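You operate a simulated robot arm through the tools that you are given. There is no shell and no other tool. Be economical: measure what you need, move in short steps, check, and stop when the job is done.

You run a simulated two-armed robot. Do the job below in one go: nothing can be reset, and whatever is moved stays where it is left.

## Task
Put the steel plug marked "L" from the top of the grey workbench on the black weight there and the steel plug labelled "F" on top of the black spool. Take the battery with the earliest date from the top of the grey workbench and put it on the white slate. Take the blue block and put it on the top of the wall bench. Put the small blue box labelled "Washers" from the top of the low cabinet on the top of the compressor stand and the small blue box labelled "Spacers" on the top of the cylinder bench. Pull the cards drawer open. Any order will do. Set down upright: battery.

Only the result counts: the job must be done as asked and must still hold three seconds after the hand-in. Knocking over, shifting, dropping, spilling or breaking anything else fails it.

## Robot
Two 7-joint arms with fingered hands on one trunk, on a base that drives. Base frame: it is fixed to the floor where the robot stands at the start and does not move with it; the origin is under the middle of the robot, x ahead of it, y to its left, z up; the surface under the hand at the start is at about z = 0.851. Units: m, degrees, N and s.
The left shoulder is at the start at [0.07, 0.166, 1.268], the right one opposite. With the tool pointing down near the work surface each hand reaches from about 0.1 to 0.94 m from the robot's upright axis, wherever it stands, measured 20 degrees to its own side. Places, roughly: battery [0.75, -1, 0.75]; black spool (7x7x5 cm) [0.8, 0.2, 0.9]; black weight [1, 0.25, 0.75]; blue block (5x11x4 cm) [1.3, 0.4, 0.6]; cards drawer [-1.1, 0.3, 0.7]; small blue box [1.25, 0.25, 0.5]; steel plug [0.75, -0.25, 0.75]; top of the compressor stand (22x30 cm) [2.24, -3.12, 0.52]; top of the cylinder bench (15x79 cm) [1.28, 1.92, 0.64]; top of the wall bench [0.1, 2, 0.9]; white slate [1, -1.25, 0.75]. Payload 4.1 kg a hand.
Tool frame (each hand has its own): the origin (TCP) lies between the finger pads and is the grasp point; the fingertips stand 0.032 m ahead of it; z points along the fingers, y is the line along which they close. Largest opening 0.108 m; the body of the gripper starts 0.038 m behind the TCP. The gripper is a hand of 4 fingers: y runs from the thumb to the fingers, the wrist lies at [-0.016, -0.108, -0.186] in the tool frame, and closing takes about 1.5 s.
Orientation is told as [roll, pitch, yaw] about the base's x, y, z axes, in that order, counted from this pose: with the fingers straight down and the wrist toward the robot, the tool's x, y and z point along [0, 1, 0], [1, 0, 0] and [0, 0, -1] of the base frame.

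## Interface
- The arms move only by the tool drive_tool. It takes "left_targets", "right_targets" or both (then of equal length, played together; a hand with none holds still); each is a list of rows, each a list of 2 entries, a list of its own where there are three numbers: the shift along the base's x, y, z in m, then the turn, a rotation vector about the base's x, y, z in degrees. In form: [[[tx, ty, tz], [ax, ay, az]], ...]. A call has 1 to 8 rows; each row is the pose to reach, as a shift and turn from the pose commanded when the call began. "left_claw" and "right_claw" are, for a hand that has rows, the closure, from 0 (fully open) to 1 (shut), set as the call begins (left out, the last holds). A row lasts 0.2 s, in which the tool goes at most 0.05 m and 8.6 degrees; a call with a longer step from one row to the next is refused whole, and so is a gripper value outside its range. A pose out of reach is approached as far as the arm can. The call stops where the force on the tool passes 40 N (or 10 N more than at its start, if that is more) or the arm is blocked; 0.2 s more then pass. Each finger travels about 0.045 m/s and halts on what it meets, pressing with about 25 N; the grip force reading is that of the motor and also rises with nothing between the fingers. The clock runs only during rows and for 0.2 s after the last one: add rows that repeat a pose to give the fingers time. It gives the time, the measured TCP pose, the force on the tool (base axes), the opening and the grip force at its end, in the units of the frame above (readings bear some noise), with the torque about the TCP (base axes, N m) and any sound that the robot's microphone picked up, and new pictures: "show" is both (left out), scene, wrist or none (wrist: the cameras of the hands that moved).
- Cameras (640 x 400 px; columns grow to the right, rows downward): "scene" is now at [0.0758, 0.0661, 1.4646]; the picture's right is [0.93, -0.36, -0.00], its down [-0.30, -0.78, -0.54] and it looks along [0.20, 0.51, -0.84] (base axes); focal length 214 px, centre (320, 200). "left" rides on the left gripper at [-0.064, -0.093, -0.131] in its tool frame; the picture's right is [-0.80, -0.28, 0.53], its down [0.55, -0.71, 0.45] and it looks along [0.25, 0.65, 0.72] (tool axes); focal length 247 px, centre (320, 200). "right" rides on the right gripper at [0.064, -0.093, -0.131] in its tool frame; the picture's right is [-0.80, 0.28, -0.53], its down [-0.55, -0.71, 0.45] and it looks along [-0.25, 0.65, 0.72] (tool axes); focal length 247 px, centre (320, 200). There is no depth. A picture from a camera that has moved, and an enlarged one, comes with that camera's place and axes in the base frame and with its lens.
- raise_lower(by): slides the trunk up (or, below 0, down) by that many m; the arms and the scene camera ride with it, the base frame stays. It gives what a move gives, with no picture.
- drive_base(legs): drives the robot by 1 to 6 legs, each [ahead, left, turn to the left] in m, m and degrees, along the robot's own axes; the way and the turn of a leg run together, so that a leg with both is an arc; at most 1.5 m and 180 degrees a leg. The arms and the cameras ride along, it lands a little off, and it stops where it bumps. It gives what a move gives, and a new picture of the scene camera.
- finger_targets(index, middle, ring, thumb_bend, hand): sets how far each is bent, from 0 (flat) to 1 (curled in); at 0.3 the hand is open as for a grip, at 0.7 the pads meet at the TCP. One left out holds its place. A second passes; each finger stops where it meets its share of the squeeze, and holds until it gets a number again. A gripper value or a shape takes the hand back. It gives what a move gives, with no picture; readings hold the bend of each and the force on the fingers (four entries, about 0 where the hand has none), thumb and palm.
- preshape(shape, hand): the hand has 4 fingers and takes this shape, open, in about a second: jaw (thumb against the fingers, like two jaws); tri (thumb and two fingers); tip (a fingertip pinch); poke (one finger out to press); point (the index stretched); flat (the hand flat); cup (the hand cupped); fist (a fist). The gripper value then closes the fingers along that shape, each until it touches; the sizes above hold for jaw. It gives what a move gives, with no picture.
- turn_head(pan, tilt): turns the head with the scene camera to pan (to the left, within 86 degrees either way) and tilt (down, from -29 to 69), counted from straight ahead of the robot. It gives what a move gives, and a new picture of the scene camera.
- inspect(camera, box): a new picture of the part [left, top, right, bottom] of that camera's present view, enlarged. It takes no simulated time.
- sign_off(): hands the job in; it is judged then, once.

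Work in short steps. Places have to be worked out from the pictures, the camera data and where the tool is seen: move nearer, look again, correct. Check each grasp and each placing, and mend what went wrong. You have 196 turns and 260 pictures in all, those below and enlarged ones among them. Open the grippers and draw the arms clear of the work before you hand the job in, unless the task says otherwise; then end with one line.

The tools are called after "Emit:" by a JSON object that holds its "api" and its "payload". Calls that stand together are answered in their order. drive_tool: Moves the arms, as the interface text tells. Its arguments: {"type":"object","properties":{"left_targets":{"type":"array","items":{"type":"array"}},"left_claw":{"type":"number"},"right_targets":{"type":"array","items":{"type":"array"}},"right_claw":{"type":"number"},"show":{"type":"string","enum":["both","scene","wrist","none"]}},"required":[]} The other tools are called the same way: raise_lower (by) slides the trunk up or down; preshape (shape, hand) gives the hand a shape; finger_targets (index, middle, ring, thumb_bend, hand) moves the fingers one by one; drive_base (legs) drives the base; turn_head (pan, tilt) turns the head that bears the scene camera; inspect (camera, box) takes an enlarged picture of a part of a camera's view; sign_off () hands the job in.

At the start:

```text
clock: 0.0
left_tcp_pos: [0.5476, 0.3921, 1.1527]
left_orientation: [0.0, 0.0, -0.1]
left_ft_force: [-1.1, 0.0, -0.3]
left_torque: [-0.03, 0.05, 0.0]
left_width: 0.1079
left_gripper_force: 0.1
left_shape: jaw
left_bend: [0.3, 0.3, 0.3, 0.3]
left_finger forces: [0.0, 0.0, 0.1, 0.0, 0.0, 0.0]
right_tcp_pos: [0.5529, -0.0992, 1.1604]
right_orientation: [0.0, -0.1, 0.0]
right_ft_force: [-0.5, -0.8, -1.4]
right_torque: [0.01, -0.06, -0.02]
right_width: 0.1073
right_gripper_force: 0.0
right_shape: jaw
right_bend: [0.3, 0.3, 0.3, 0.3]
right_finger forces: [0.0, 0.0, 0.0, 0.1, 0.1, 0.0]
trunk travel left (down, up): [-0.775, 0.165]
robot x, y, heading: [0.0042, 0.001, 0.1]
head pan, tilt: [69.0, 57.0]
```

scene: 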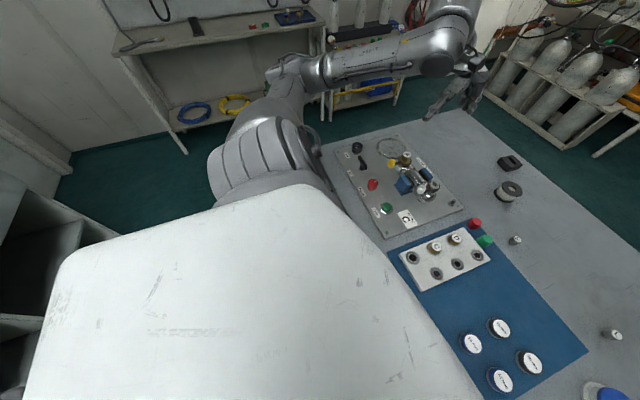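
right: 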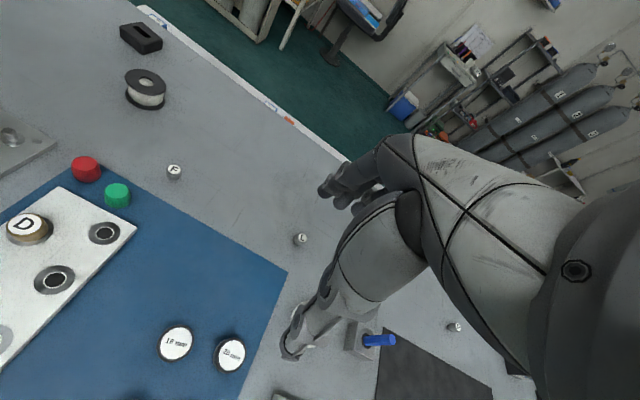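
left: 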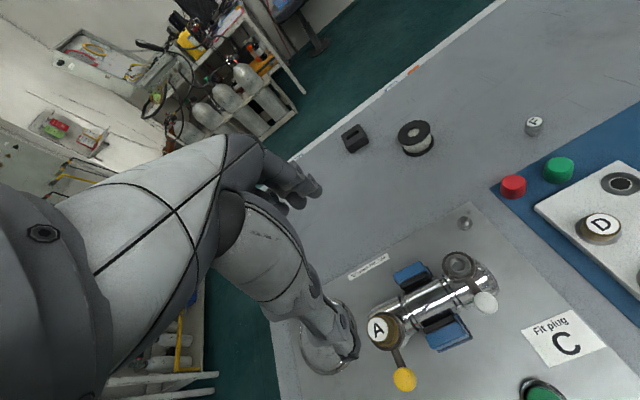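

The pictures show the workbench with plugs, spool and weight to the front. I turn the head to look straight ahead and to the right for an overview.

Emit:
{"api": "turn_head", "payload": {"pan": 0, "tilt": 45}}

Emit:
{"api": "turn_head", "payload": {"pan": -55, "tilt": 45}}

```text
clock: 1.4
left_tcp_pos: [0.548, 0.391, 1.1541]
left_orientation: [0.0, 0.0, 0.0]
left_ft_force: [-0.1, 0.4, -0.8]
left_torque: [0.02, -0.01, -0.02]
left_width: 0.1074
left_gripper_force: 0.0
left_shape: jaw
left_bend: [0.3, 0.3, 0.3, 0.3]
left_finger forces: [0.0, 0.0, 0.1, 0.0, 0.0, 0.1]
right_tcp_pos: [0.5542, -0.0997, 1.1601]
right_orientation: [0.0, 0.0, 0.0]
right_ft_force: [-0.2, 0.0, -0.1]
right_torque: [-0.01, 0.0, 0.01]
right_width: 0.1078
right_gripper_force: 0.1
right_shape: jaw
right_bend: [0.3, 0.3, 0.3, 0.3]
right_finger forces: [0.0, 0.0, 0.1, 0.0, 0.0, 0.0]
trunk travel left (down, up): [-0.775, 0.165]
robot x, y, heading: [0.0019, -0.0007, 0.1]
head pan, tilt: [0.0, 45.0]
camera scene: at [0.132, 0.0009, 1.4805], right [0.0, -1.0, 0.0], down [-0.71, 0.0, -0.71], along [0.71, 0.0, -0.71], focal length 214 px, centre (320, 200)
```

scene: 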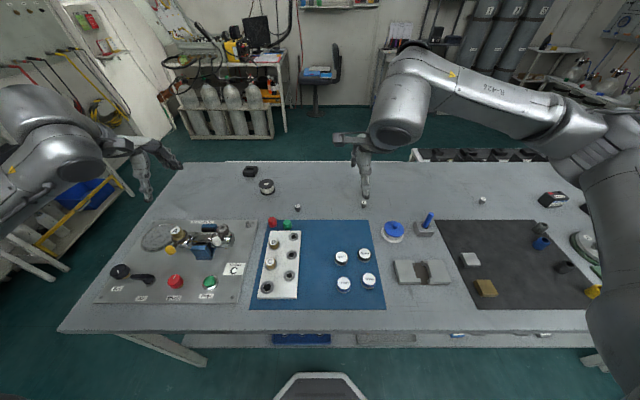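

```text
clock: 2.6
left_tcp_pos: [0.5483, 0.3921, 1.1535]
left_orientation: [0.0, 0.1, 0.1]
left_ft_force: [-0.5, 0.2, -0.9]
left_torque: [-0.03, 0.01, -0.01]
left_width: 0.1076
left_gripper_force: 0.1
left_shape: jaw
left_bend: [0.3, 0.3, 0.3, 0.3]
left_finger forces: [0.0, 0.0, 0.0, 0.0, 0.0, 0.0]
right_tcp_pos: [0.5526, -0.0989, 1.1595]
right_orientation: [0.0, -0.1, -0.1]
right_ft_force: [-0.3, 0.4, 0.5]
right_torque: [-0.01, -0.01, 0.03]
right_width: 0.1076
right_gripper_force: 0.1
right_shape: jaw
right_bend: [0.3, 0.3, 0.3, 0.3]
right_finger forces: [0.1, 0.0, 0.0, 0.0, 0.0, 0.0]
trunk travel left (down, up): [-0.775, 0.165]
robot x, y, heading: [-0.0031, 0.0011, -0.0]
head pan, tilt: [-55.0, 45.0]
camera scene: at [0.0974, -0.0658, 1.4805], right [-0.82, -0.57, 0.0], down [-0.41, 0.58, -0.71], along [0.41, -0.58, -0.71], focal length 214 px, centre (320, 200)
```

scene: 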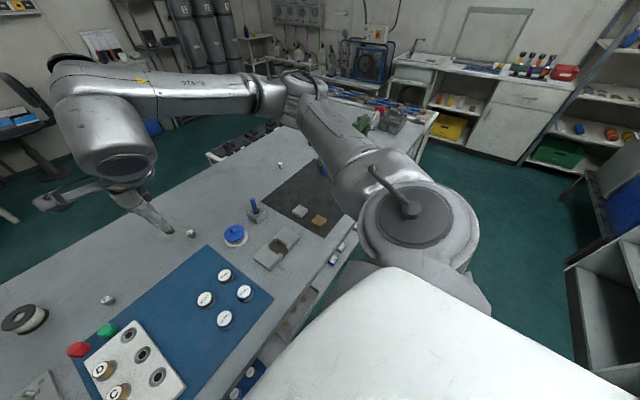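

The plugs stand along the bench; I enlarge the wrist views to read the labels and the scene's right end.

Emit:
{"api": "inspect", "payload": {"camera": "right", "box": [120, 130, 340, 268]}}

Emit:
{"api": "inspect", "payload": {"camera": "scene", "box": [200, 80, 440, 230]}}

Emit:
{"api": "inspect", "payload": {"camera": "right", "box": [140, 280, 500, 400]}}

```text
2.90 times, centred on (230, 199) of right
camera zoom: at [0.4595, -0.0348, 1.2907], right [0.28, -0.8, 0.53], down [-0.71, -0.55, -0.45], along [0.65, -0.25, -0.72], focal length 716 px, centre (581, 203)
```

zoom: 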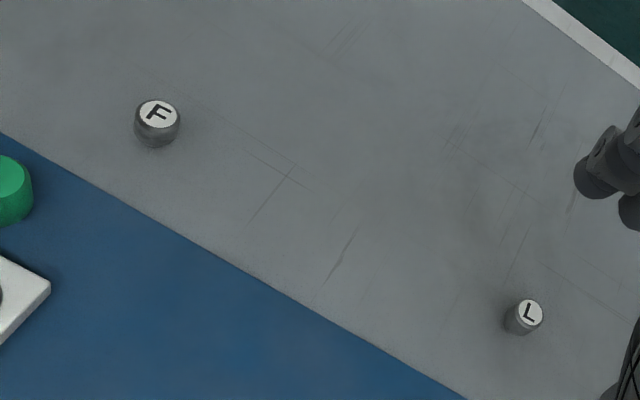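

```text
2.67 times, centred on (320, 155) of scene
camera zoom: at [0.0974, -0.0658, 1.4805], right [-0.82, -0.57, 0.0], down [-0.41, 0.58, -0.71], along [0.41, -0.58, -0.71], focal length 572 px, centre (320, 320)
```

zoom: 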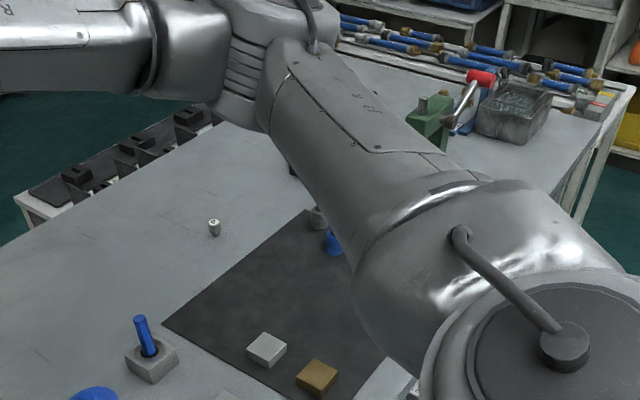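

```text
1.78 times, centred on (320, 340) of right
camera zoom: at [0.4595, -0.0348, 1.2907], right [0.28, -0.8, 0.53], down [-0.71, -0.55, -0.45], along [0.65, -0.25, -0.72], focal length 439 px, centre (320, -49)
```

zoom: 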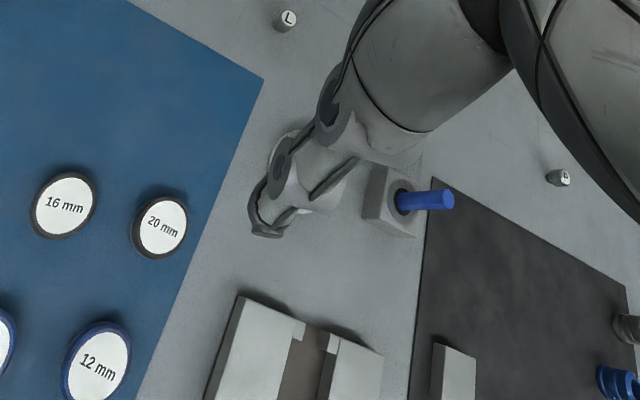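

F and L are confirmed on the plugs. I look down ahead to see the clearance between base and bench, and left to see what is behind.

Emit:
{"api": "turn_head", "payload": {"pan": 0, "tilt": 69}}

Emit:
{"api": "turn_head", "payload": {"pan": 10, "tilt": 15}}

Emit:
{"api": "turn_head", "payload": {"pan": -80, "tilt": 15}}

Emit:
{"api": "turn_head", "payload": {"pan": 80, "tilt": 20}}

```text
clock: 3.9
left_tcp_pos: [0.5474, 0.3918, 1.1532]
left_orientation: [0.0, 0.0, 0.0]
left_ft_force: [0.5, -0.7, -0.5]
left_torque: [-0.03, 0.02, 0.01]
left_width: 0.1076
left_gripper_force: 0.0
left_shape: jaw
left_bend: [0.3, 0.3, 0.3, 0.3]
left_finger forces: [0.0, 0.0, 0.0, 0.1, 0.1, 0.0]
right_tcp_pos: [0.5521, -0.0996, 1.1596]
right_orientation: [0.1, 0.1, 0.0]
right_ft_force: [-1.0, 0.2, 0.5]
right_torque: [0.01, 0.0, 0.01]
right_width: 0.1078
right_gripper_force: 0.1
right_shape: jaw
right_bend: [0.3, 0.3, 0.3, 0.3]
right_finger forces: [0.0, 0.1, 0.0, 0.0, 0.0, 0.0]
trunk travel left (down, up): [-0.775, 0.165]
robot x, y, heading: [0.0015, -0.0006, -0.1]
head pan, tilt: [0.0, 68.8]
camera scene: at [0.1066, 0.0007, 1.4517], right [0.0, -1.0, 0.0], down [-0.93, 0.0, -0.36], along [0.36, 0.0, -0.93], focal length 214 px, centre (320, 200)
```

scene: 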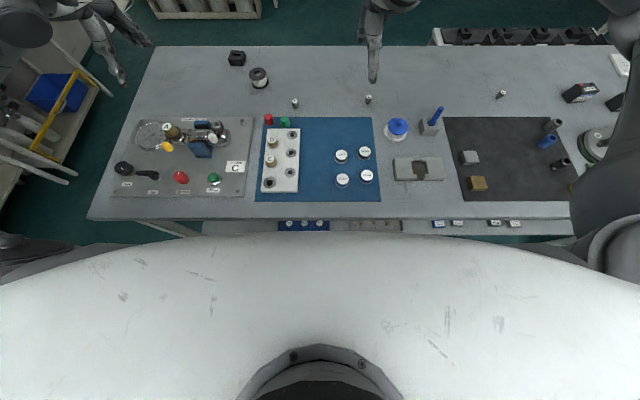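

```text
clock: 5.1
left_tcp_pos: [0.5477, 0.3902, 1.1531]
left_orientation: [0.0, 0.1, 0.0]
left_ft_force: [-0.2, 1.0, 0.4]
left_torque: [0.03, -0.01, 0.0]
left_width: 0.1074
left_gripper_force: 0.1
left_shape: jaw
left_bend: [0.3, 0.3, 0.3, 0.3]
left_finger forces: [0.1, 0.1, 0.0, 0.0, 0.0, 0.1]
right_tcp_pos: [0.5522, -0.0985, 1.1607]
right_orientation: [0.0, 0.0, -0.1]
right_ft_force: [0.0, 0.4, -0.4]
right_torque: [0.01, 0.02, -0.01]
right_width: 0.1075
right_gripper_force: 0.0
right_shape: jaw
right_bend: [0.3, 0.3, 0.3, 0.3]
right_finger forces: [0.0, 0.0, 0.1, 0.0, 0.0, 0.1]
trunk travel left (down, up): [-0.775, 0.165]
robot x, y, heading: [0.0025, 0.0006, -0.2]
head pan, tilt: [10.0, 15.0]
camera scene: at [0.1427, 0.017, 1.5272], right [0.17, -0.98, 0.0], down [-0.26, -0.05, -0.97], along [0.95, 0.17, -0.26], focal length 214 px, centre (320, 200)
```

scene: 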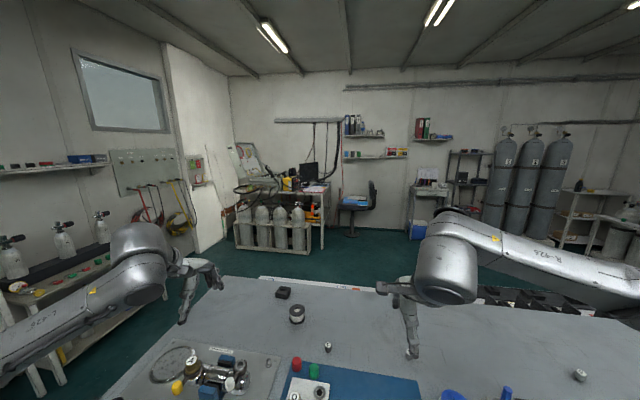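

```text
clock: 6.8
left_tcp_pos: [0.5473, 0.3923, 1.1538]
left_orientation: [0.0, 0.0, 0.0]
left_ft_force: [-0.3, 0.1, 0.3]
left_torque: [0.01, 0.0, 0.01]
left_width: 0.1075
left_gripper_force: 0.1
left_shape: jaw
left_bend: [0.3, 0.3, 0.3, 0.3]
left_finger forces: [0.0, 0.0, 0.0, 0.1, 0.0, 0.0]
right_tcp_pos: [0.553, -0.0978, 1.1608]
right_orientation: [0.0, 0.0, -0.1]
right_ft_force: [0.6, 0.2, -0.3]
right_torque: [0.02, -0.04, 0.01]
right_width: 0.1075
right_gripper_force: 0.1
right_shape: jaw
right_bend: [0.3, 0.3, 0.3, 0.3]
right_finger forces: [0.1, 0.0, 0.0, 0.0, 0.0, 0.0]
trunk travel left (down, up): [-0.775, 0.165]
robot x, y, heading: [0.0006, -0.0005, 0.1]
head pan, tilt: [-80.0, 15.0]
camera scene: at [0.067, -0.0912, 1.5273], right [-0.98, -0.17, 0.0], down [-0.05, 0.25, -0.97], along [0.17, -0.95, -0.26], focal length 214 px, centre (320, 200)
```

scene: 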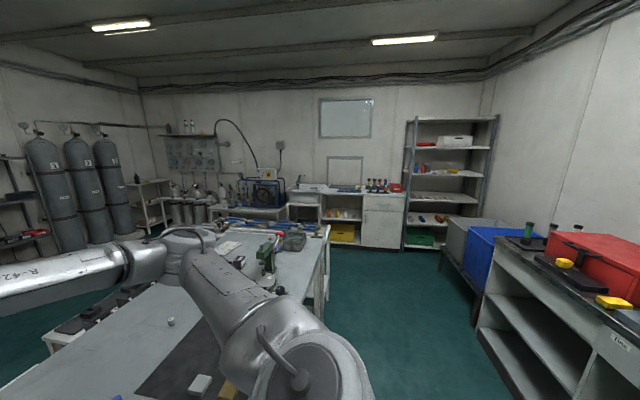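

```text
clock: 9.2
left_tcp_pos: [0.5477, 0.3919, 1.154]
left_orientation: [-0.1, 0.0, 0.0]
left_ft_force: [0.3, -0.3, 0.4]
left_torque: [0.03, -0.02, 0.02]
left_width: 0.1072
left_gripper_force: 0.1
left_shape: jaw
left_bend: [0.3, 0.3, 0.3, 0.3]
left_finger forces: [0.1, 0.1, 0.0, 0.1, 0.0, 0.0]
right_tcp_pos: [0.552, -0.0995, 1.1589]
right_orientation: [0.0, 0.0, 0.0]
right_ft_force: [-0.3, -0.2, 0.1]
right_torque: [-0.02, 0.03, -0.04]
right_width: 0.1074
right_gripper_force: 0.1
right_shape: jaw
right_bend: [0.3, 0.3, 0.3, 0.3]
right_finger forces: [0.0, 0.0, 0.0, 0.0, 0.0, 0.0]
trunk travel left (down, up): [-0.775, 0.165]
robot x, y, heading: [-0.0006, 0.0026, 0.1]
head pan, tilt: [80.0, 20.0]
camera scene: at [0.0669, 0.0925, 1.5192], right [0.98, -0.17, 0.0], down [-0.06, -0.34, -0.94], along [0.16, 0.93, -0.34], focal length 214 px, centre (320, 200)
```

scene: 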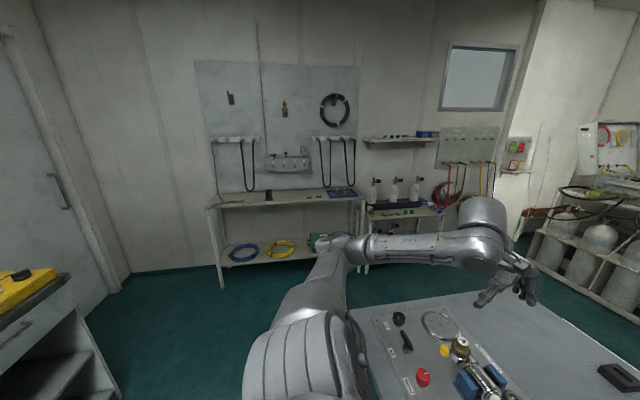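

The overview shows the wall bench, cylinder bench and compressor places, and the battery/slate at the right end of the bench. First I bring both hands above the plugs: right over L (≈0.718,-0.173), left over F (≈0.70,0.088), at z≈1.0.

Emit:
{"api": "drive_tool", "payload": {"right_targets": [[[0.03, -0.013, -0.025], [0, 0, 0]], [[0.06, -0.026, -0.05], [0, 0, 0]], [[0.09, -0.04, -0.08], [0, 0, 0]], [[0.12, -0.053, -0.11], [0, 0, 0]], [[0.15, -0.066, -0.135], [0, 0, 0]], [[0.165, -0.074, -0.16], [0, 0, 0]]], "show": "wrist"}}

```text
clock: 10.6
left_tcp_pos: [0.5472, 0.3909, 1.1529]
left_orientation: [0.0, 0.0, 0.0]
left_ft_force: [0.6, -0.8, 0.1]
left_torque: [-0.04, 0.02, -0.01]
left_width: 0.1079
left_gripper_force: 0.0
left_shape: jaw
left_bend: [0.3, 0.3, 0.3, 0.3]
left_finger forces: [0.0, 0.0, 0.0, 0.1, 0.0, 0.1]
right_tcp_pos: [0.7165, -0.173, 0.9989]
right_orientation: [0.0, 0.0, -0.1]
right_ft_force: [-0.3, -0.4, -0.3]
right_torque: [0.02, 0.0, 0.01]
right_width: 0.1077
right_gripper_force: 0.1
right_shape: jaw
right_bend: [0.3, 0.3, 0.3, 0.3]
right_finger forces: [0.0, 0.0, 0.0, 0.0, 0.0, 0.0]
trunk travel left (down, up): [-0.775, 0.165]
robot x, y, heading: [-0.002, -0.0023, -0.0]
head pan, tilt: [80.0, 20.0]
camera right: at [0.6232, -0.1099, 1.1312], right [0.28, -0.8, 0.53], down [-0.71, -0.55, -0.45], along [0.65, -0.25, -0.72], focal length 247 px, centre (320, 200)
```

right: 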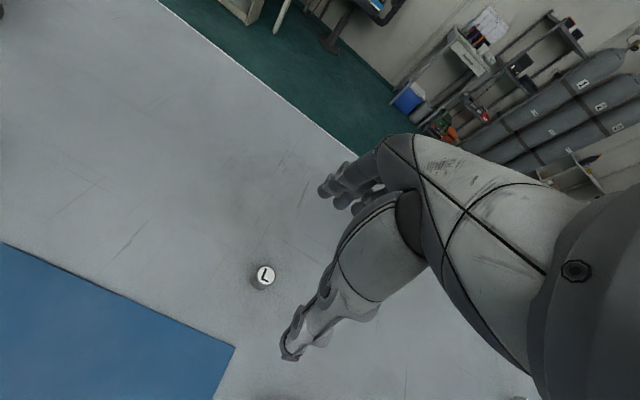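

L sits right under the TCP (≈0.719,-0.174). I descend to z≈0.888.

Emit:
{"api": "drive_tool", "payload": {"right_targets": [[[0.002, 0, -0.04], [0, 0, 0]], [[0.003, -0.001, -0.08], [0, 0, 0]], [[0.003, -0.001, -0.1], [0, 0, 0]], [[0.003, -0.001, -0.11], [0, 0, 0]]], "show": "wrist"}}

```text
clock: 11.6
left_tcp_pos: [0.5477, 0.3916, 1.1539]
left_orientation: [0.0, 0.0, 0.1]
left_ft_force: [-0.2, 1.0, 0.1]
left_torque: [0.0, -0.02, 0.01]
left_width: 0.1077
left_gripper_force: 0.0
left_shape: jaw
left_bend: [0.3, 0.3, 0.3, 0.3]
left_finger forces: [0.1, 0.1, 0.0, 0.0, 0.0, 0.1]
right_tcp_pos: [0.7204, -0.1743, 0.8899]
right_orientation: [0.1, 0.0, -0.1]
right_ft_force: [-0.2, 0.2, 0.7]
right_torque: [0.01, -0.01, -0.02]
right_width: 0.1076
right_gripper_force: 0.1
right_shape: jaw
right_bend: [0.3, 0.3, 0.3, 0.3]
right_finger forces: [0.1, 0.1, 0.0, 0.0, 0.0, 0.0]
trunk travel left (down, up): [-0.775, 0.165]
robot x, y, heading: [0.0002, 0.0, 0.2]
head pan, tilt: [80.0, 20.0]
camera right: at [0.6274, -0.1103, 1.0202], right [0.28, -0.8, 0.53], down [-0.71, -0.55, -0.45], along [0.65, -0.25, -0.72], focal length 247 px, centre (320, 200)
```

right: 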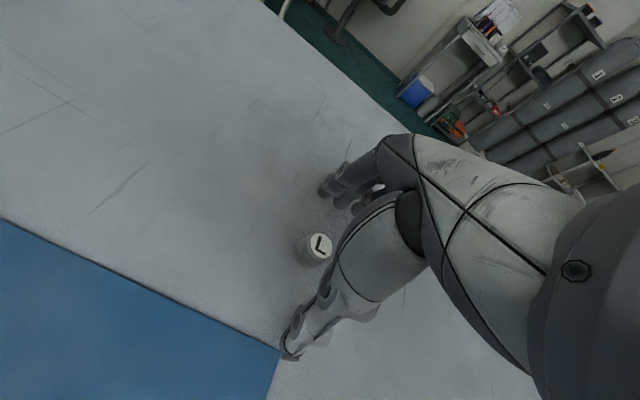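

The plug is centred between the fingers. I close and hold for about 1.6 s.

Emit:
{"api": "drive_tool", "payload": {"right_targets": [[[0, 0, 0], [0, 0, 0]], [[0, 0, 0], [0, 0, 0]], [[0, 0, 0], [0, 0, 0]], [[0, 0, 0], [0, 0, 0]], [[0, 0, 0], [0, 0, 0]], [[0, 0, 0], [0, 0, 0]], [[0, 0, 0], [0, 0, 0]], [[0, 0, 0], [0, 0, 0]]], "right_claw": 1, "show": "wrist"}}

```text
clock: 13.4
left_tcp_pos: [0.5478, 0.3925, 1.1542]
left_orientation: [0.0, 0.0, 0.0]
left_ft_force: [0.1, 0.1, 0.6]
left_torque: [0.0, 0.01, -0.01]
left_width: 0.1075
left_gripper_force: 0.1
left_shape: jaw
left_bend: [0.3, 0.3, 0.3, 0.3]
left_finger forces: [0.0, 0.0, 0.1, 0.0, 0.0, 0.0]
right_tcp_pos: [0.7192, -0.1746, 0.89]
right_orientation: [0.1, 0.0, 0.1]
right_ft_force: [0.8, 0.8, -0.6]
right_torque: [-0.02, 0.05, 0.01]
right_width: 0.0147
right_gripper_force: 25.3
right_shape: jaw
right_bend: [0.73, 0.64, 0.69, 0.75]
right_finger forces: [13.9, 6.7, 0.1, 0.1, 21.0, 0.0]
trunk travel left (down, up): [-0.775, 0.165]
robot x, y, heading: [0.0004, -0.0004, -0.0]
head pan, tilt: [80.0, 20.0]
camera right: at [0.6272, -0.1103, 1.0208], right [0.28, -0.8, 0.53], down [-0.71, -0.55, -0.45], along [0.65, -0.25, -0.72], focal length 247 px, centre (320, 200)
```

right: 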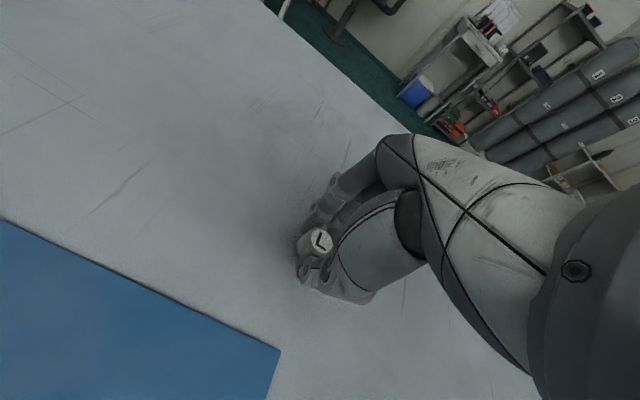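

Gripped. I lift L and at the same time bring the left hand above F (≈0.70,0.088, z 1.0).

Emit:
{"api": "drive_tool", "payload": {"right_targets": [[[0, 0, 0.03], [0, 0, 0]], [[0, 0, 0.07], [0, 0, 0]], [[-0.02, -0.02, 0.11], [0, 0, 0]], [[-0.04, -0.04, 0.14], [0, 0, 0]], [[-0.06, -0.06, 0.16], [0, 0, 0]], [[-0.08, -0.08, 0.16], [0, 0, 0]], [[-0.08, -0.08, 0.16], [0, 0, 0]], [[-0.08, -0.08, 0.16], [0, 0, 0]]], "left_targets": [[[0.019, -0.038, -0.02], [0, 0, 0]], [[0.038, -0.076, -0.04], [0, 0, 0]], [[0.057, -0.114, -0.06], [0, 0, 0]], [[0.076, -0.152, -0.08], [0, 0, 0]], [[0.095, -0.19, -0.1], [0, 0, 0]], [[0.114, -0.228, -0.12], [0, 0, 0]], [[0.133, -0.266, -0.14], [0, 0, 0]], [[0.152, -0.303, -0.155], [0, 0, 0]]], "show": "wrist"}}

```text
clock: 15.2
left_tcp_pos: [0.7005, 0.0864, 0.9999]
left_orientation: [0.0, 0.1, -0.1]
left_ft_force: [0.4, 0.4, 0.1]
left_torque: [0.05, -0.03, 0.01]
left_width: 0.1077
left_gripper_force: 0.0
left_shape: jaw
left_bend: [0.3, 0.3, 0.3, 0.3]
left_finger forces: [0.0, 0.1, 0.0, 0.0, 0.0, 0.0]
right_tcp_pos: [0.6416, -0.2582, 1.0477]
right_orientation: [0.0, -0.1, 0.0]
right_ft_force: [-0.1, -0.4, 0.0]
right_torque: [0.02, 0.0, 0.02]
right_width: 0.0152
right_gripper_force: 25.2
right_shape: jaw
right_bend: [0.73, 0.64, 0.69, 0.75]
right_finger forces: [14.1, 6.9, 0.0, 0.0, 20.9, 0.1]
trunk travel left (down, up): [-0.775, 0.165]
robot x, y, heading: [-0.0003, -0.0, -0.0]
head pan, tilt: [80.0, 20.0]
camera right: at [0.5489, -0.1928, 1.1796], right [0.28, -0.8, 0.53], down [-0.71, -0.55, -0.45], along [0.65, -0.25, -0.72], focal length 247 px, centre (320, 200)
camera left: at [0.6086, 0.0206, 1.131], right [-0.28, -0.8, -0.53], down [-0.71, 0.55, -0.45], along [0.65, 0.25, -0.72], focal length 247 px, centre (320, 200)
```

right: 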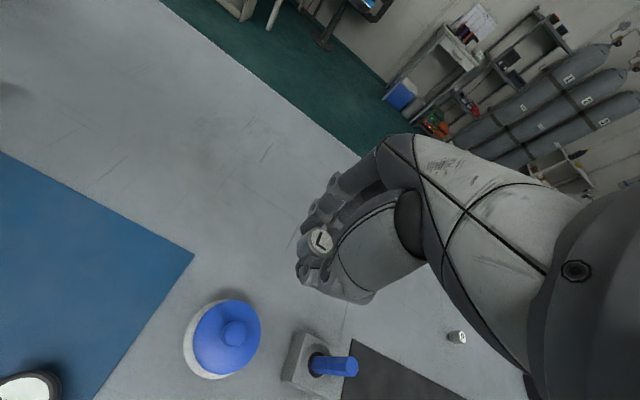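
left: 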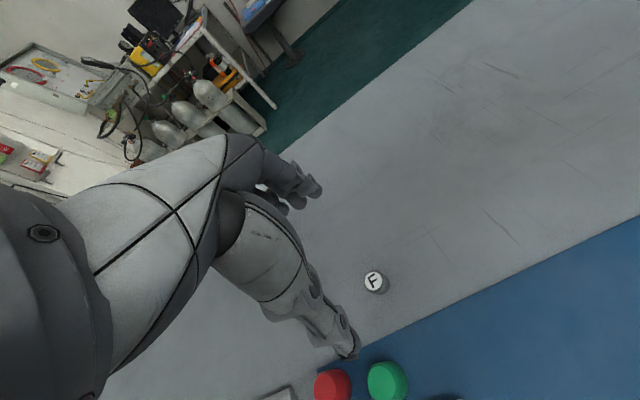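

F at ≈(0.7014,0.0877). The green button is near the thumb's path, so I half-close first, then descend.

Emit:
{"api": "drive_tool", "payload": {"left_targets": [[[0.001, 0.001, 0], [0, 0, 0]], [[0.001, 0.001, 0], [0, 0, 0]], [[0.001, 0.001, 0], [0, 0, 0]], [[0.001, 0.001, -0.04], [0, 0, 0]], [[0.001, 0.001, -0.06], [0, 0, 0]]], "left_claw": 0.5, "show": "wrist"}}

```text
clock: 16.4
left_tcp_pos: [0.7005, 0.0884, 0.9385]
left_orientation: [0.0, 0.0, -0.1]
left_ft_force: [0.5, 0.0, -0.7]
left_torque: [0.01, -0.04, -0.01]
left_width: 0.0545
left_gripper_force: 0.0
left_shape: jaw
left_bend: [0.74, 0.45, 0.42, 0.71]
left_finger forces: [0.0, 0.0, 0.0, 0.0, 0.0, 0.0]
right_tcp_pos: [0.6421, -0.2561, 1.0493]
right_orientation: [0.1, 0.1, -0.1]
right_ft_force: [-0.2, -0.2, 0.2]
right_torque: [0.02, -0.01, 0.02]
right_width: 0.0147
right_gripper_force: 24.6
right_shape: jaw
right_bend: [0.73, 0.64, 0.69, 0.75]
right_finger forces: [14.1, 6.9, 0.1, 0.0, 21.0, 0.0]
trunk travel left (down, up): [-0.775, 0.165]
robot x, y, heading: [-0.0006, 0.0002, 0.0]
head pan, tilt: [80.0, 20.0]
camera left: at [0.6083, 0.0251, 1.0693], right [-0.28, -0.8, -0.53], down [-0.71, 0.55, -0.45], along [0.65, 0.25, -0.72], focal length 247 px, centre (320, 200)
```

left: 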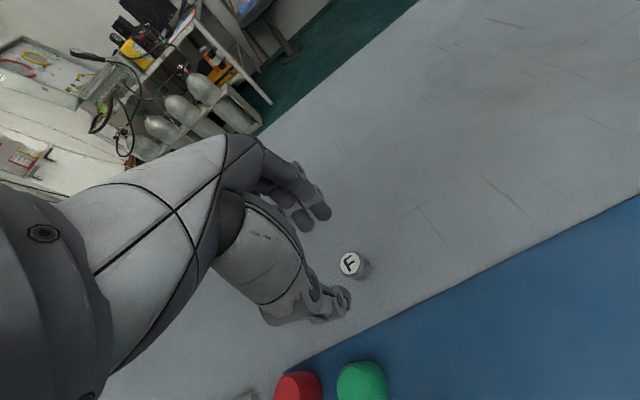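

The thumb clears the buttons; continuing straight down to z≈0.89.

Emit:
{"api": "drive_tool", "payload": {"left_targets": [[[0.0005, -0.0005, -0.025], [0, 0, 0]], [[0.0005, -0.0005, -0.049], [0, 0, 0]]], "show": "wrist"}}

```text
clock: 17.0
left_tcp_pos: [0.7025, 0.0894, 0.8897]
left_orientation: [0.0, 0.0, 0.1]
left_ft_force: [0.8, -1.1, -1.0]
left_torque: [0.04, -0.01, 0.04]
left_width: 0.0546
left_gripper_force: 0.0
left_shape: jaw
left_bend: [0.74, 0.45, 0.42, 0.71]
left_finger forces: [0.0, 0.0, 0.0, 0.0, 0.0, 0.0]
right_tcp_pos: [0.6413, -0.2555, 1.0485]
right_orientation: [0.0, 0.0, 0.0]
right_ft_force: [0.6, -0.5, -1.2]
right_torque: [0.02, 0.0, 0.01]
right_width: 0.0146
right_gripper_force: 25.2
right_shape: jaw
right_bend: [0.73, 0.64, 0.69, 0.75]
right_finger forces: [14.0, 6.9, 0.0, 0.1, 20.8, 0.0]
trunk travel left (down, up): [-0.775, 0.165]
robot x, y, heading: [0.0007, 0.0003, -0.1]
head pan, tilt: [80.0, 20.0]
camera left: at [0.6108, 0.0252, 1.0204], right [-0.28, -0.8, -0.53], down [-0.71, 0.55, -0.45], along [0.65, 0.25, -0.72], focal length 247 px, centre (320, 200)
```

left: 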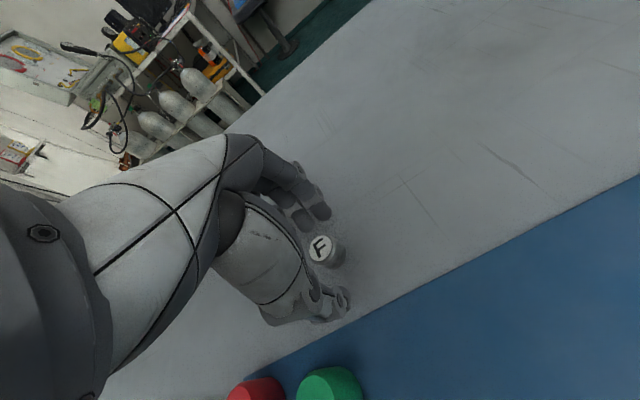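

Plug F is between the fingers; closing.

Emit:
{"api": "drive_tool", "payload": {"left_targets": [[[0, -0.001, 0], [0, 0, 0]], [[0, -0.001, 0], [0, 0, 0]], [[0, -0.001, 0], [0, 0, 0]], [[0, -0.001, 0], [0, 0, 0]], [[0, -0.001, 0], [0, 0, 0]], [[0, -0.001, 0], [0, 0, 0]], [[0, -0.001, 0], [0, 0, 0]]], "left_claw": 1, "show": "wrist"}}

```text
clock: 18.6
left_tcp_pos: [0.7033, 0.0871, 0.8883]
left_orientation: [0.0, 0.0, 0.0]
left_ft_force: [-0.2, 0.2, -0.4]
left_torque: [0.0, 0.02, -0.02]
left_width: 0.0144
left_gripper_force: 25.0
left_shape: jaw
left_bend: [0.73, 0.65, 0.7, 0.75]
left_finger forces: [13.9, 6.5, 0.0, 0.1, 21.3, 0.0]
right_tcp_pos: [0.6415, -0.2552, 1.0503]
right_orientation: [0.0, -0.1, -0.1]
right_ft_force: [-0.3, -0.5, 0.2]
right_torque: [0.0, -0.01, -0.01]
right_width: 0.0151
right_gripper_force: 25.1
right_shape: jaw
right_bend: [0.73, 0.64, 0.69, 0.75]
right_finger forces: [14.1, 6.9, 0.0, 0.0, 20.9, 0.0]
trunk travel left (down, up): [-0.775, 0.165]
robot x, y, heading: [-0.0039, 0.0009, 0.1]
head pan, tilt: [80.0, 20.0]
camera left: at [0.6101, 0.0242, 1.0202], right [-0.28, -0.8, -0.53], down [-0.71, 0.55, -0.45], along [0.65, 0.25, -0.72], focal length 247 px, centre (320, 200)
```

left: 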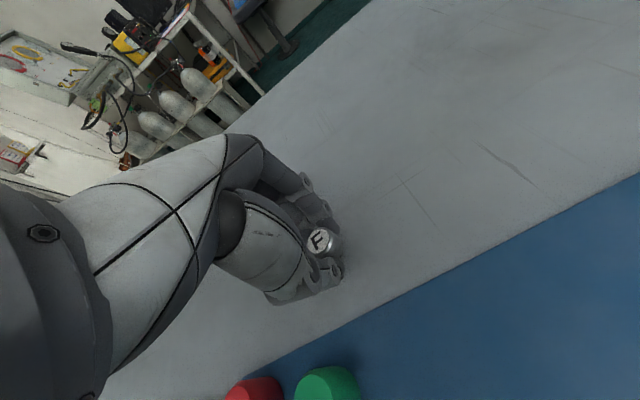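

Gripped. Lift and move toward the spool, staying high at z≈1.03.

Emit:
{"api": "drive_tool", "payload": {"left_targets": [[[0, 0, 0.04], [0, 0, 0]], [[0, 0, 0.08], [0, 0, 0]], [[0.02, 0.025, 0.11], [0, 0, 0]], [[0.04, 0.05, 0.14], [0, 0, 0]], [[0.06, 0.08, 0.14], [0, 0, 0]], [[0.08, 0.11, 0.14], [0, 0, 0]], [[0.1, 0.125, 0.14], [0, 0, 0]]], "show": "wrist"}}

Emit:
{"api": "turn_head", "payload": {"pan": 15, "tilt": 45}}

```text
clock: 20.2
left_tcp_pos: [0.8021, 0.2131, 1.0298]
left_orientation: [0.1, 0.0, 0.1]
left_ft_force: [1.2, 0.6, 0.4]
left_torque: [-0.01, -0.01, 0.02]
left_width: 0.0146
left_gripper_force: 24.9
left_shape: jaw
left_bend: [0.73, 0.65, 0.7, 0.75]
left_finger forces: [14.0, 6.7, 0.0, 0.0, 21.3, 0.0]
right_tcp_pos: [0.6419, -0.2565, 1.0488]
right_orientation: [0.0, 0.0, -0.1]
right_ft_force: [0.8, 0.0, 0.1]
right_torque: [0.0, 0.04, 0.0]
right_width: 0.0149
right_gripper_force: 24.8
right_shape: jaw
right_bend: [0.73, 0.64, 0.69, 0.75]
right_finger forces: [14.1, 7.1, 0.1, 0.0, 20.9, 0.0]
trunk travel left (down, up): [-0.775, 0.165]
robot x, y, heading: [0.0057, -0.0009, 0.2]
head pan, tilt: [80.0, 20.0]
camera left: at [0.7097, 0.1491, 1.161], right [-0.28, -0.8, -0.53], down [-0.71, 0.55, -0.45], along [0.65, 0.25, -0.72], focal length 247 px, centre (320, 200)
```

left: 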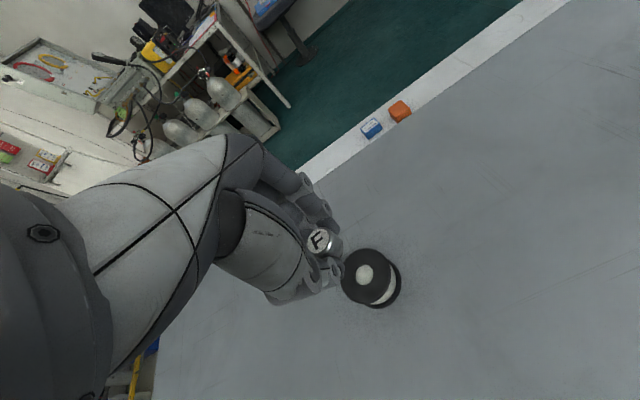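

```text
clock: 21.6
left_tcp_pos: [0.8015, 0.2125, 1.0302]
left_orientation: [0.0, 0.0, 0.1]
left_ft_force: [0.0, -0.1, 0.0]
left_torque: [0.0, -0.01, 0.01]
left_width: 0.0143
left_gripper_force: 25.2
left_shape: jaw
left_bend: [0.73, 0.65, 0.7, 0.75]
left_finger forces: [14.1, 6.8, 0.0, 0.0, 21.3, 0.0]
right_tcp_pos: [0.6419, -0.2555, 1.0485]
right_orientation: [-0.1, 0.1, 0.0]
right_ft_force: [-0.2, -0.3, 0.8]
right_torque: [0.02, 0.0, 0.01]
right_width: 0.0147
right_gripper_force: 24.8
right_shape: jaw
right_bend: [0.73, 0.64, 0.69, 0.75]
right_finger forces: [14.2, 7.0, 0.0, 0.1, 21.0, 0.0]
trunk travel left (down, up): [-0.775, 0.165]
robot x, y, heading: [-0.0008, -0.0005, -0.1]
head pan, tilt: [15.0, 45.0]
camera scene: at [0.1294, 0.0218, 1.4805], right [0.26, -0.97, 0.0], down [-0.68, -0.18, -0.71], along [0.68, 0.18, -0.71], focal length 214 px, centre (320, 200)
```

scene: 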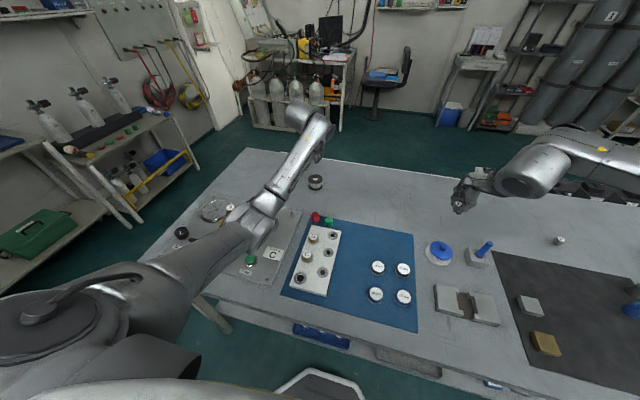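

The spool top is at ≈(0.813,0.223). I enlarge to see its central hole against the plug size.

Emit:
{"api": "inspect", "payload": {"camera": "left", "box": [280, 200, 440, 300]}}

Emit:
{"api": "inspect", "payload": {"camera": "left", "box": [340, 90, 440, 152]}}

```text
4.00 times, centred on (360, 250) of left
camera zoom: at [0.709, 0.149, 1.1615], right [-0.28, -0.8, -0.53], down [-0.71, 0.55, -0.45], along [0.65, 0.25, -0.72], focal length 988 px, centre (160, 0)
```

zoom: 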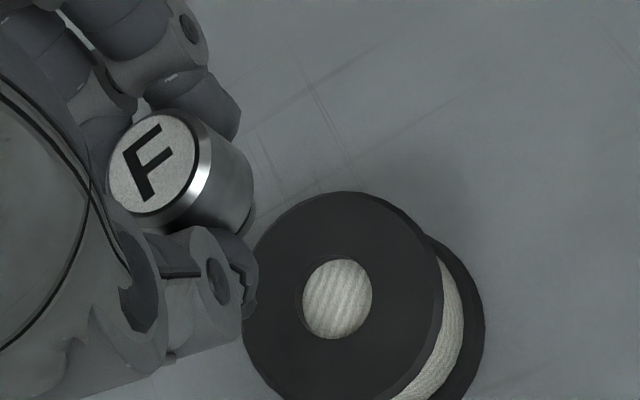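

```text
6.40 times, centred on (390, 121) of left
camera zoom: at [0.709, 0.149, 1.1615], right [-0.28, -0.8, -0.53], down [-0.71, 0.55, -0.45], along [0.65, 0.25, -0.72], focal length 1581 px, centre (-128, 706)
```

zoom: 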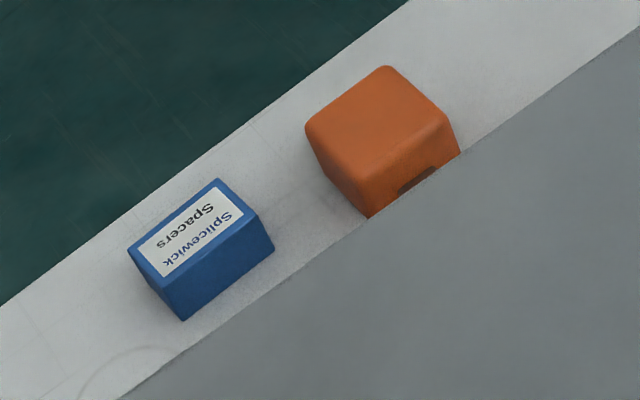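

The Spacers box is on a low cabinet behind the bench. The spool's hole is about as wide as the plug, so I set F on the ring, offset 18 mm to -y of the centre (plug at ≈(0.813,0.205)). Lowering to 0.95.

Emit:
{"api": "drive_tool", "payload": {"left_targets": [[[0.007, -0.008, 0], [0, 0, 0]], [[0.007, -0.008, -0.04], [0, 0, 0]], [[0.007, -0.008, -0.08], [0, 0, 0]]], "show": "wrist"}}

```text
clock: 22.4
left_tcp_pos: [0.8109, 0.204, 0.9477]
left_orientation: [0.0, 0.0, 0.0]
left_ft_force: [-0.5, 0.1, 0.1]
left_torque: [0.01, 0.04, 0.0]
left_width: 0.0145
left_gripper_force: 25.8
left_shape: jaw
left_bend: [0.73, 0.65, 0.7, 0.75]
left_finger forces: [14.3, 7.1, 0.0, 0.0, 21.2, 0.0]
right_tcp_pos: [0.6415, -0.2552, 1.049]
right_orientation: [0.0, -0.1, 0.0]
right_ft_force: [0.7, -0.1, -1.0]
right_torque: [0.0, 0.01, 0.03]
right_width: 0.0146
right_gripper_force: 24.4
right_shape: jaw
right_bend: [0.73, 0.64, 0.69, 0.75]
right_finger forces: [14.2, 7.0, 0.0, 0.0, 20.9, 0.0]
trunk travel left (down, up): [-0.775, 0.165]
robot x, y, heading: [-0.0017, 0.0022, -0.3]
head pan, tilt: [15.0, 45.0]
camera left: at [0.7177, 0.1407, 1.0797], right [-0.28, -0.8, -0.53], down [-0.71, 0.55, -0.45], along [0.65, 0.25, -0.72], focal length 247 px, centre (320, 200)
```

left: 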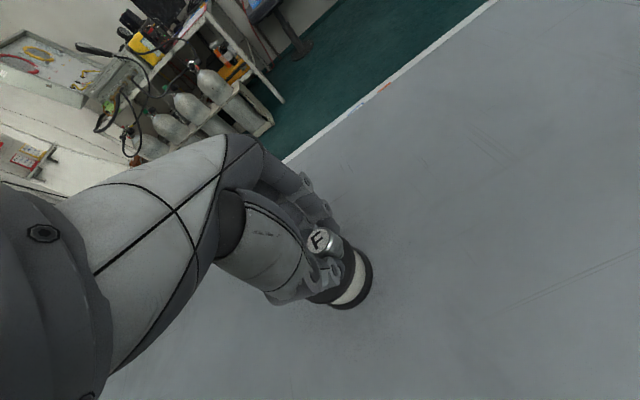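

Just above the spool. Lower in small steps watching the force.

Emit:
{"api": "drive_tool", "payload": {"left_targets": [[[0, 0, -0.003], [0, 0, 0]], [[0, 0, -0.006], [0, 0, 0]]], "show": "none"}}

Emit:
{"api": "inspect", "payload": {"camera": "left", "box": [280, 200, 400, 320]}}

```text
clock: 23.0
left_tcp_pos: [0.8078, 0.204, 0.9425]
left_orientation: [-0.1, 0.1, -0.1]
left_ft_force: [0.2, -0.4, -0.2]
left_torque: [0.03, 0.04, 0.0]
left_width: 0.0144
left_gripper_force: 25.6
left_shape: jaw
left_bend: [0.73, 0.65, 0.7, 0.75]
left_finger forces: [14.4, 7.1, 0.1, 0.0, 21.1, 0.1]
right_tcp_pos: [0.6413, -0.2558, 1.0492]
right_orientation: [0.1, 0.0, 0.0]
right_ft_force: [-0.9, -0.3, -0.4]
right_torque: [0.02, -0.03, 0.02]
right_width: 0.015
right_gripper_force: 24.8
right_shape: jaw
right_bend: [0.73, 0.64, 0.69, 0.75]
right_finger forces: [14.2, 7.0, 0.0, 0.0, 20.9, 0.1]
trunk travel left (down, up): [-0.775, 0.165]
robot x, y, heading: [0.0011, -0.0018, -0.0]
head pan, tilt: [15.0, 45.0]
```

```text
3.33 times, centred on (340, 260) of left
camera zoom: at [0.7169, 0.1405, 1.0744], right [-0.28, -0.8, -0.53], down [-0.71, 0.55, -0.45], along [0.65, 0.25, -0.72], focal length 823 px, centre (253, 0)
```

zoom: 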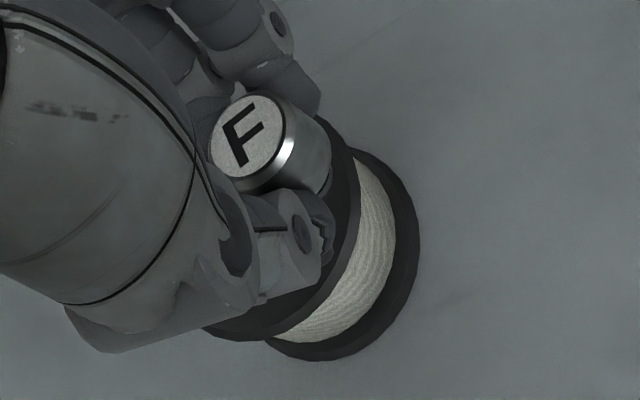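

The plug sits close to the ring's edge; I shift 6 mm in +y and lower a few mm more.

Emit:
{"api": "drive_tool", "payload": {"left_targets": [[[0.001, 0.006, 0], [0, 0, 0]], [[0.001, 0.006, -0.002], [0, 0, 0]], [[0.001, 0.006, -0.004], [0, 0, 0]]], "show": "none"}}

Emit:
{"api": "inspect", "payload": {"camera": "left", "box": [280, 200, 400, 320]}}

```text
clock: 23.8
left_tcp_pos: [0.8097, 0.2098, 0.9397]
left_orientation: [0.0, 0.0, 0.1]
left_ft_force: [0.9, 0.2, -0.1]
left_torque: [-0.02, 0.02, 0.03]
left_width: 0.0143
left_gripper_force: 24.5
left_shape: jaw
left_bend: [0.73, 0.65, 0.7, 0.75]
left_finger forces: [14.4, 7.0, 0.0, 0.0, 21.0, 0.0]
right_tcp_pos: [0.6414, -0.2552, 1.0489]
right_orientation: [-0.1, 0.0, 0.0]
right_ft_force: [-0.7, -0.1, 0.1]
right_torque: [0.02, -0.01, 0.0]
right_width: 0.015
right_gripper_force: 25.1
right_shape: jaw
right_bend: [0.73, 0.64, 0.69, 0.75]
right_finger forces: [14.2, 7.1, 0.0, 0.0, 20.9, 0.0]
trunk travel left (down, up): [-0.775, 0.165]
robot x, y, heading: [-0.0011, -0.0011, 0.1]
head pan, tilt: [15.0, 45.0]
```

```text
3.33 times, centred on (340, 260) of left
camera zoom: at [0.7181, 0.1471, 1.0706], right [-0.28, -0.8, -0.53], down [-0.71, 0.55, -0.45], along [0.65, 0.25, -0.72], focal length 823 px, centre (253, 0)
```

zoom: 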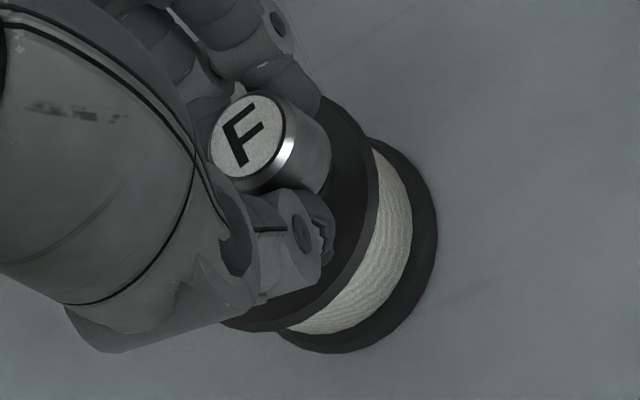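

No contact yet at 0.9397; lowering further in 1.5 mm steps.

Emit:
{"api": "drive_tool", "payload": {"left_targets": [[[0, 0, -0.0015], [0, 0, 0]], [[0, 0, -0.003], [0, 0, 0]]], "show": "none"}}

```text
clock: 24.4
left_tcp_pos: [0.81, 0.2114, 0.9363]
left_orientation: [0.0, 0.0, 0.0]
left_ft_force: [0.4, -0.2, -0.4]
left_torque: [0.03, 0.02, 0.02]
left_width: 0.0143
left_gripper_force: 25.0
left_shape: jaw
left_bend: [0.73, 0.65, 0.7, 0.75]
left_finger forces: [14.3, 7.1, 0.0, 0.0, 21.1, 0.1]
right_tcp_pos: [0.6418, -0.2546, 1.0504]
right_orientation: [0.0, 0.0, 0.1]
right_ft_force: [0.5, 0.1, -0.6]
right_torque: [-0.01, -0.02, 0.02]
right_width: 0.0147
right_gripper_force: 24.9
right_shape: jaw
right_bend: [0.73, 0.64, 0.69, 0.75]
right_finger forces: [14.2, 7.0, 0.1, 0.1, 20.8, 0.0]
trunk travel left (down, up): [-0.775, 0.165]
robot x, y, heading: [0.002, -0.0004, 0.1]
head pan, tilt: [15.0, 45.0]
```

Still free; continue in small steps.

Emit:
{"api": "drive_tool", "payload": {"left_targets": [[[0, 0, -0.0015], [0, 0, 0]], [[0, 0, -0.003], [0, 0, 0]]], "show": "none"}}

Emit:
{"api": "inspect", "payload": {"camera": "left", "box": [280, 200, 400, 320]}}

```text
clock: 25.0
left_tcp_pos: [0.8112, 0.2108, 0.9332]
left_orientation: [0.0, 0.0, 0.0]
left_ft_force: [0.3, -0.2, -1.2]
left_torque: [-0.02, 0.02, 0.02]
left_width: 0.0142
left_gripper_force: 24.6
left_shape: jaw
left_bend: [0.73, 0.65, 0.7, 0.75]
left_finger forces: [14.5, 7.0, 0.1, 0.1, 21.0, 0.0]
right_tcp_pos: [0.642, -0.2555, 1.0491]
right_orientation: [0.0, -0.1, 0.0]
right_ft_force: [0.0, -0.4, -0.5]
right_torque: [-0.01, -0.01, -0.02]
right_width: 0.0148
right_gripper_force: 25.3
right_shape: jaw
right_bend: [0.73, 0.64, 0.69, 0.75]
right_finger forces: [14.2, 7.1, 0.0, 0.0, 20.9, 0.0]
trunk travel left (down, up): [-0.775, 0.165]
robot x, y, heading: [-0.0015, 0.0018, -0.2]
head pan, tilt: [15.0, 45.0]
```

```text
3.33 times, centred on (340, 260) of left
camera zoom: at [0.7185, 0.1468, 1.0641], right [-0.28, -0.8, -0.53], down [-0.71, 0.55, -0.45], along [0.65, 0.25, -0.72], focal length 823 px, centre (253, 0)
```

zoom: 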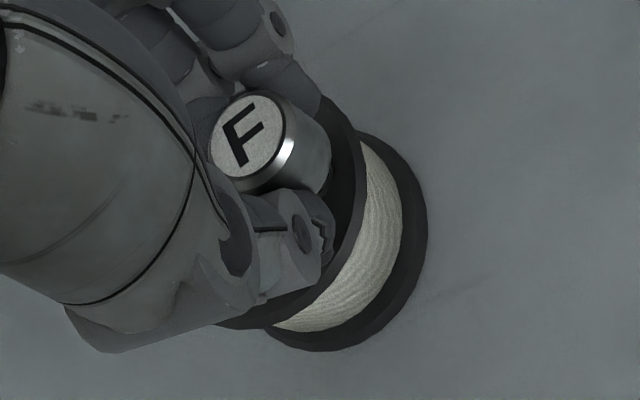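

Emit:
{"api": "drive_tool", "payload": {"left_targets": [[[0, 0, -0.0015], [0, 0, 0]], [[0, 0, -0.003], [0, 0, 0]], [[0, 0, -0.0045], [0, 0, 0]]], "show": "none"}}

```text
clock: 25.8
left_tcp_pos: [0.8102, 0.2105, 0.9304]
left_orientation: [0.0, -0.1, -0.1]
left_ft_force: [0.8, -0.6, 5.4]
left_torque: [0.02, -0.08, -0.04]
left_width: 0.0147
left_gripper_force: 25.3
left_shape: jaw
left_bend: [0.73, 0.65, 0.7, 0.75]
left_finger forces: [15.3, 7.5, 0.0, 0.0, 21.8, 0.1]
right_tcp_pos: [0.6398, -0.2563, 1.0499]
right_orientation: [-0.1, 0.0, 0.0]
right_ft_force: [-0.4, 0.3, -0.1]
right_torque: [0.01, -0.01, 0.0]
right_width: 0.0146
right_gripper_force: 25.0
right_shape: jaw
right_bend: [0.73, 0.64, 0.69, 0.75]
right_finger forces: [14.2, 7.0, 0.1, 0.0, 20.8, 0.1]
trunk travel left (down, up): [-0.775, 0.165]
robot x, y, heading: [-0.0041, 0.0007, -0.1]
head pan, tilt: [15.0, 45.0]
```

Contact (5.4 N up). Open slowly by half, in place.

Emit:
{"api": "drive_tool", "payload": {"left_targets": [[[0, 0, 0.001], [0, 0, 0]], [[0, 0, 0.001], [0, 0, 0]], [[0, 0, 0.001], [0, 0, 0]], [[0, 0, 0.001], [0, 0, 0]], [[0, 0, 0.001], [0, 0, 0]]], "left_claw": 0.4, "show": "wrist"}}

```text
clock: 27.0
left_tcp_pos: [0.8089, 0.2104, 0.9316]
left_orientation: [0.0, -0.1, 0.1]
left_ft_force: [-0.7, 0.4, 0.3]
left_torque: [0.02, -0.02, 0.02]
left_width: 0.0642
left_gripper_force: 0.2
left_shape: jaw
left_bend: [0.28, 0.41, 0.38, 0.67]
left_finger forces: [0.0, 0.1, 0.1, 0.0, 0.1, 0.0]
right_tcp_pos: [0.6416, -0.2553, 1.0491]
right_orientation: [0.0, -0.1, -0.1]
right_ft_force: [0.4, -0.8, -1.2]
right_torque: [0.0, -0.01, -0.01]
right_width: 0.0147
right_gripper_force: 24.6
right_shape: jaw
right_bend: [0.73, 0.64, 0.69, 0.75]
right_finger forces: [14.2, 7.0, 0.0, 0.0, 20.8, 0.0]
trunk travel left (down, up): [-0.775, 0.165]
robot x, y, heading: [0.0006, -0.0024, -0.1]
head pan, tilt: [15.0, 45.0]
camera left: at [0.7171, 0.1469, 1.0618], right [-0.28, -0.8, -0.53], down [-0.71, 0.55, -0.45], along [0.65, 0.25, -0.72], focal length 247 px, centre (320, 200)
```

left: 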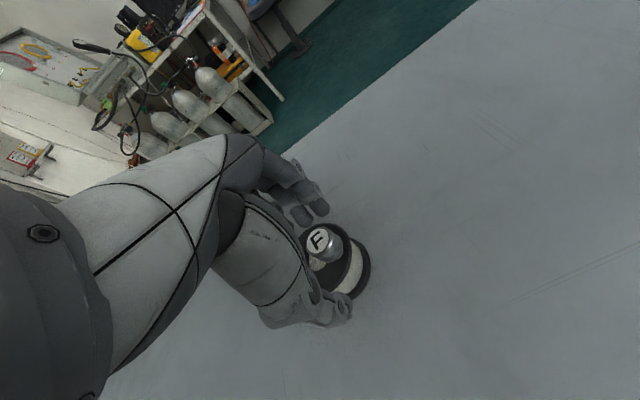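

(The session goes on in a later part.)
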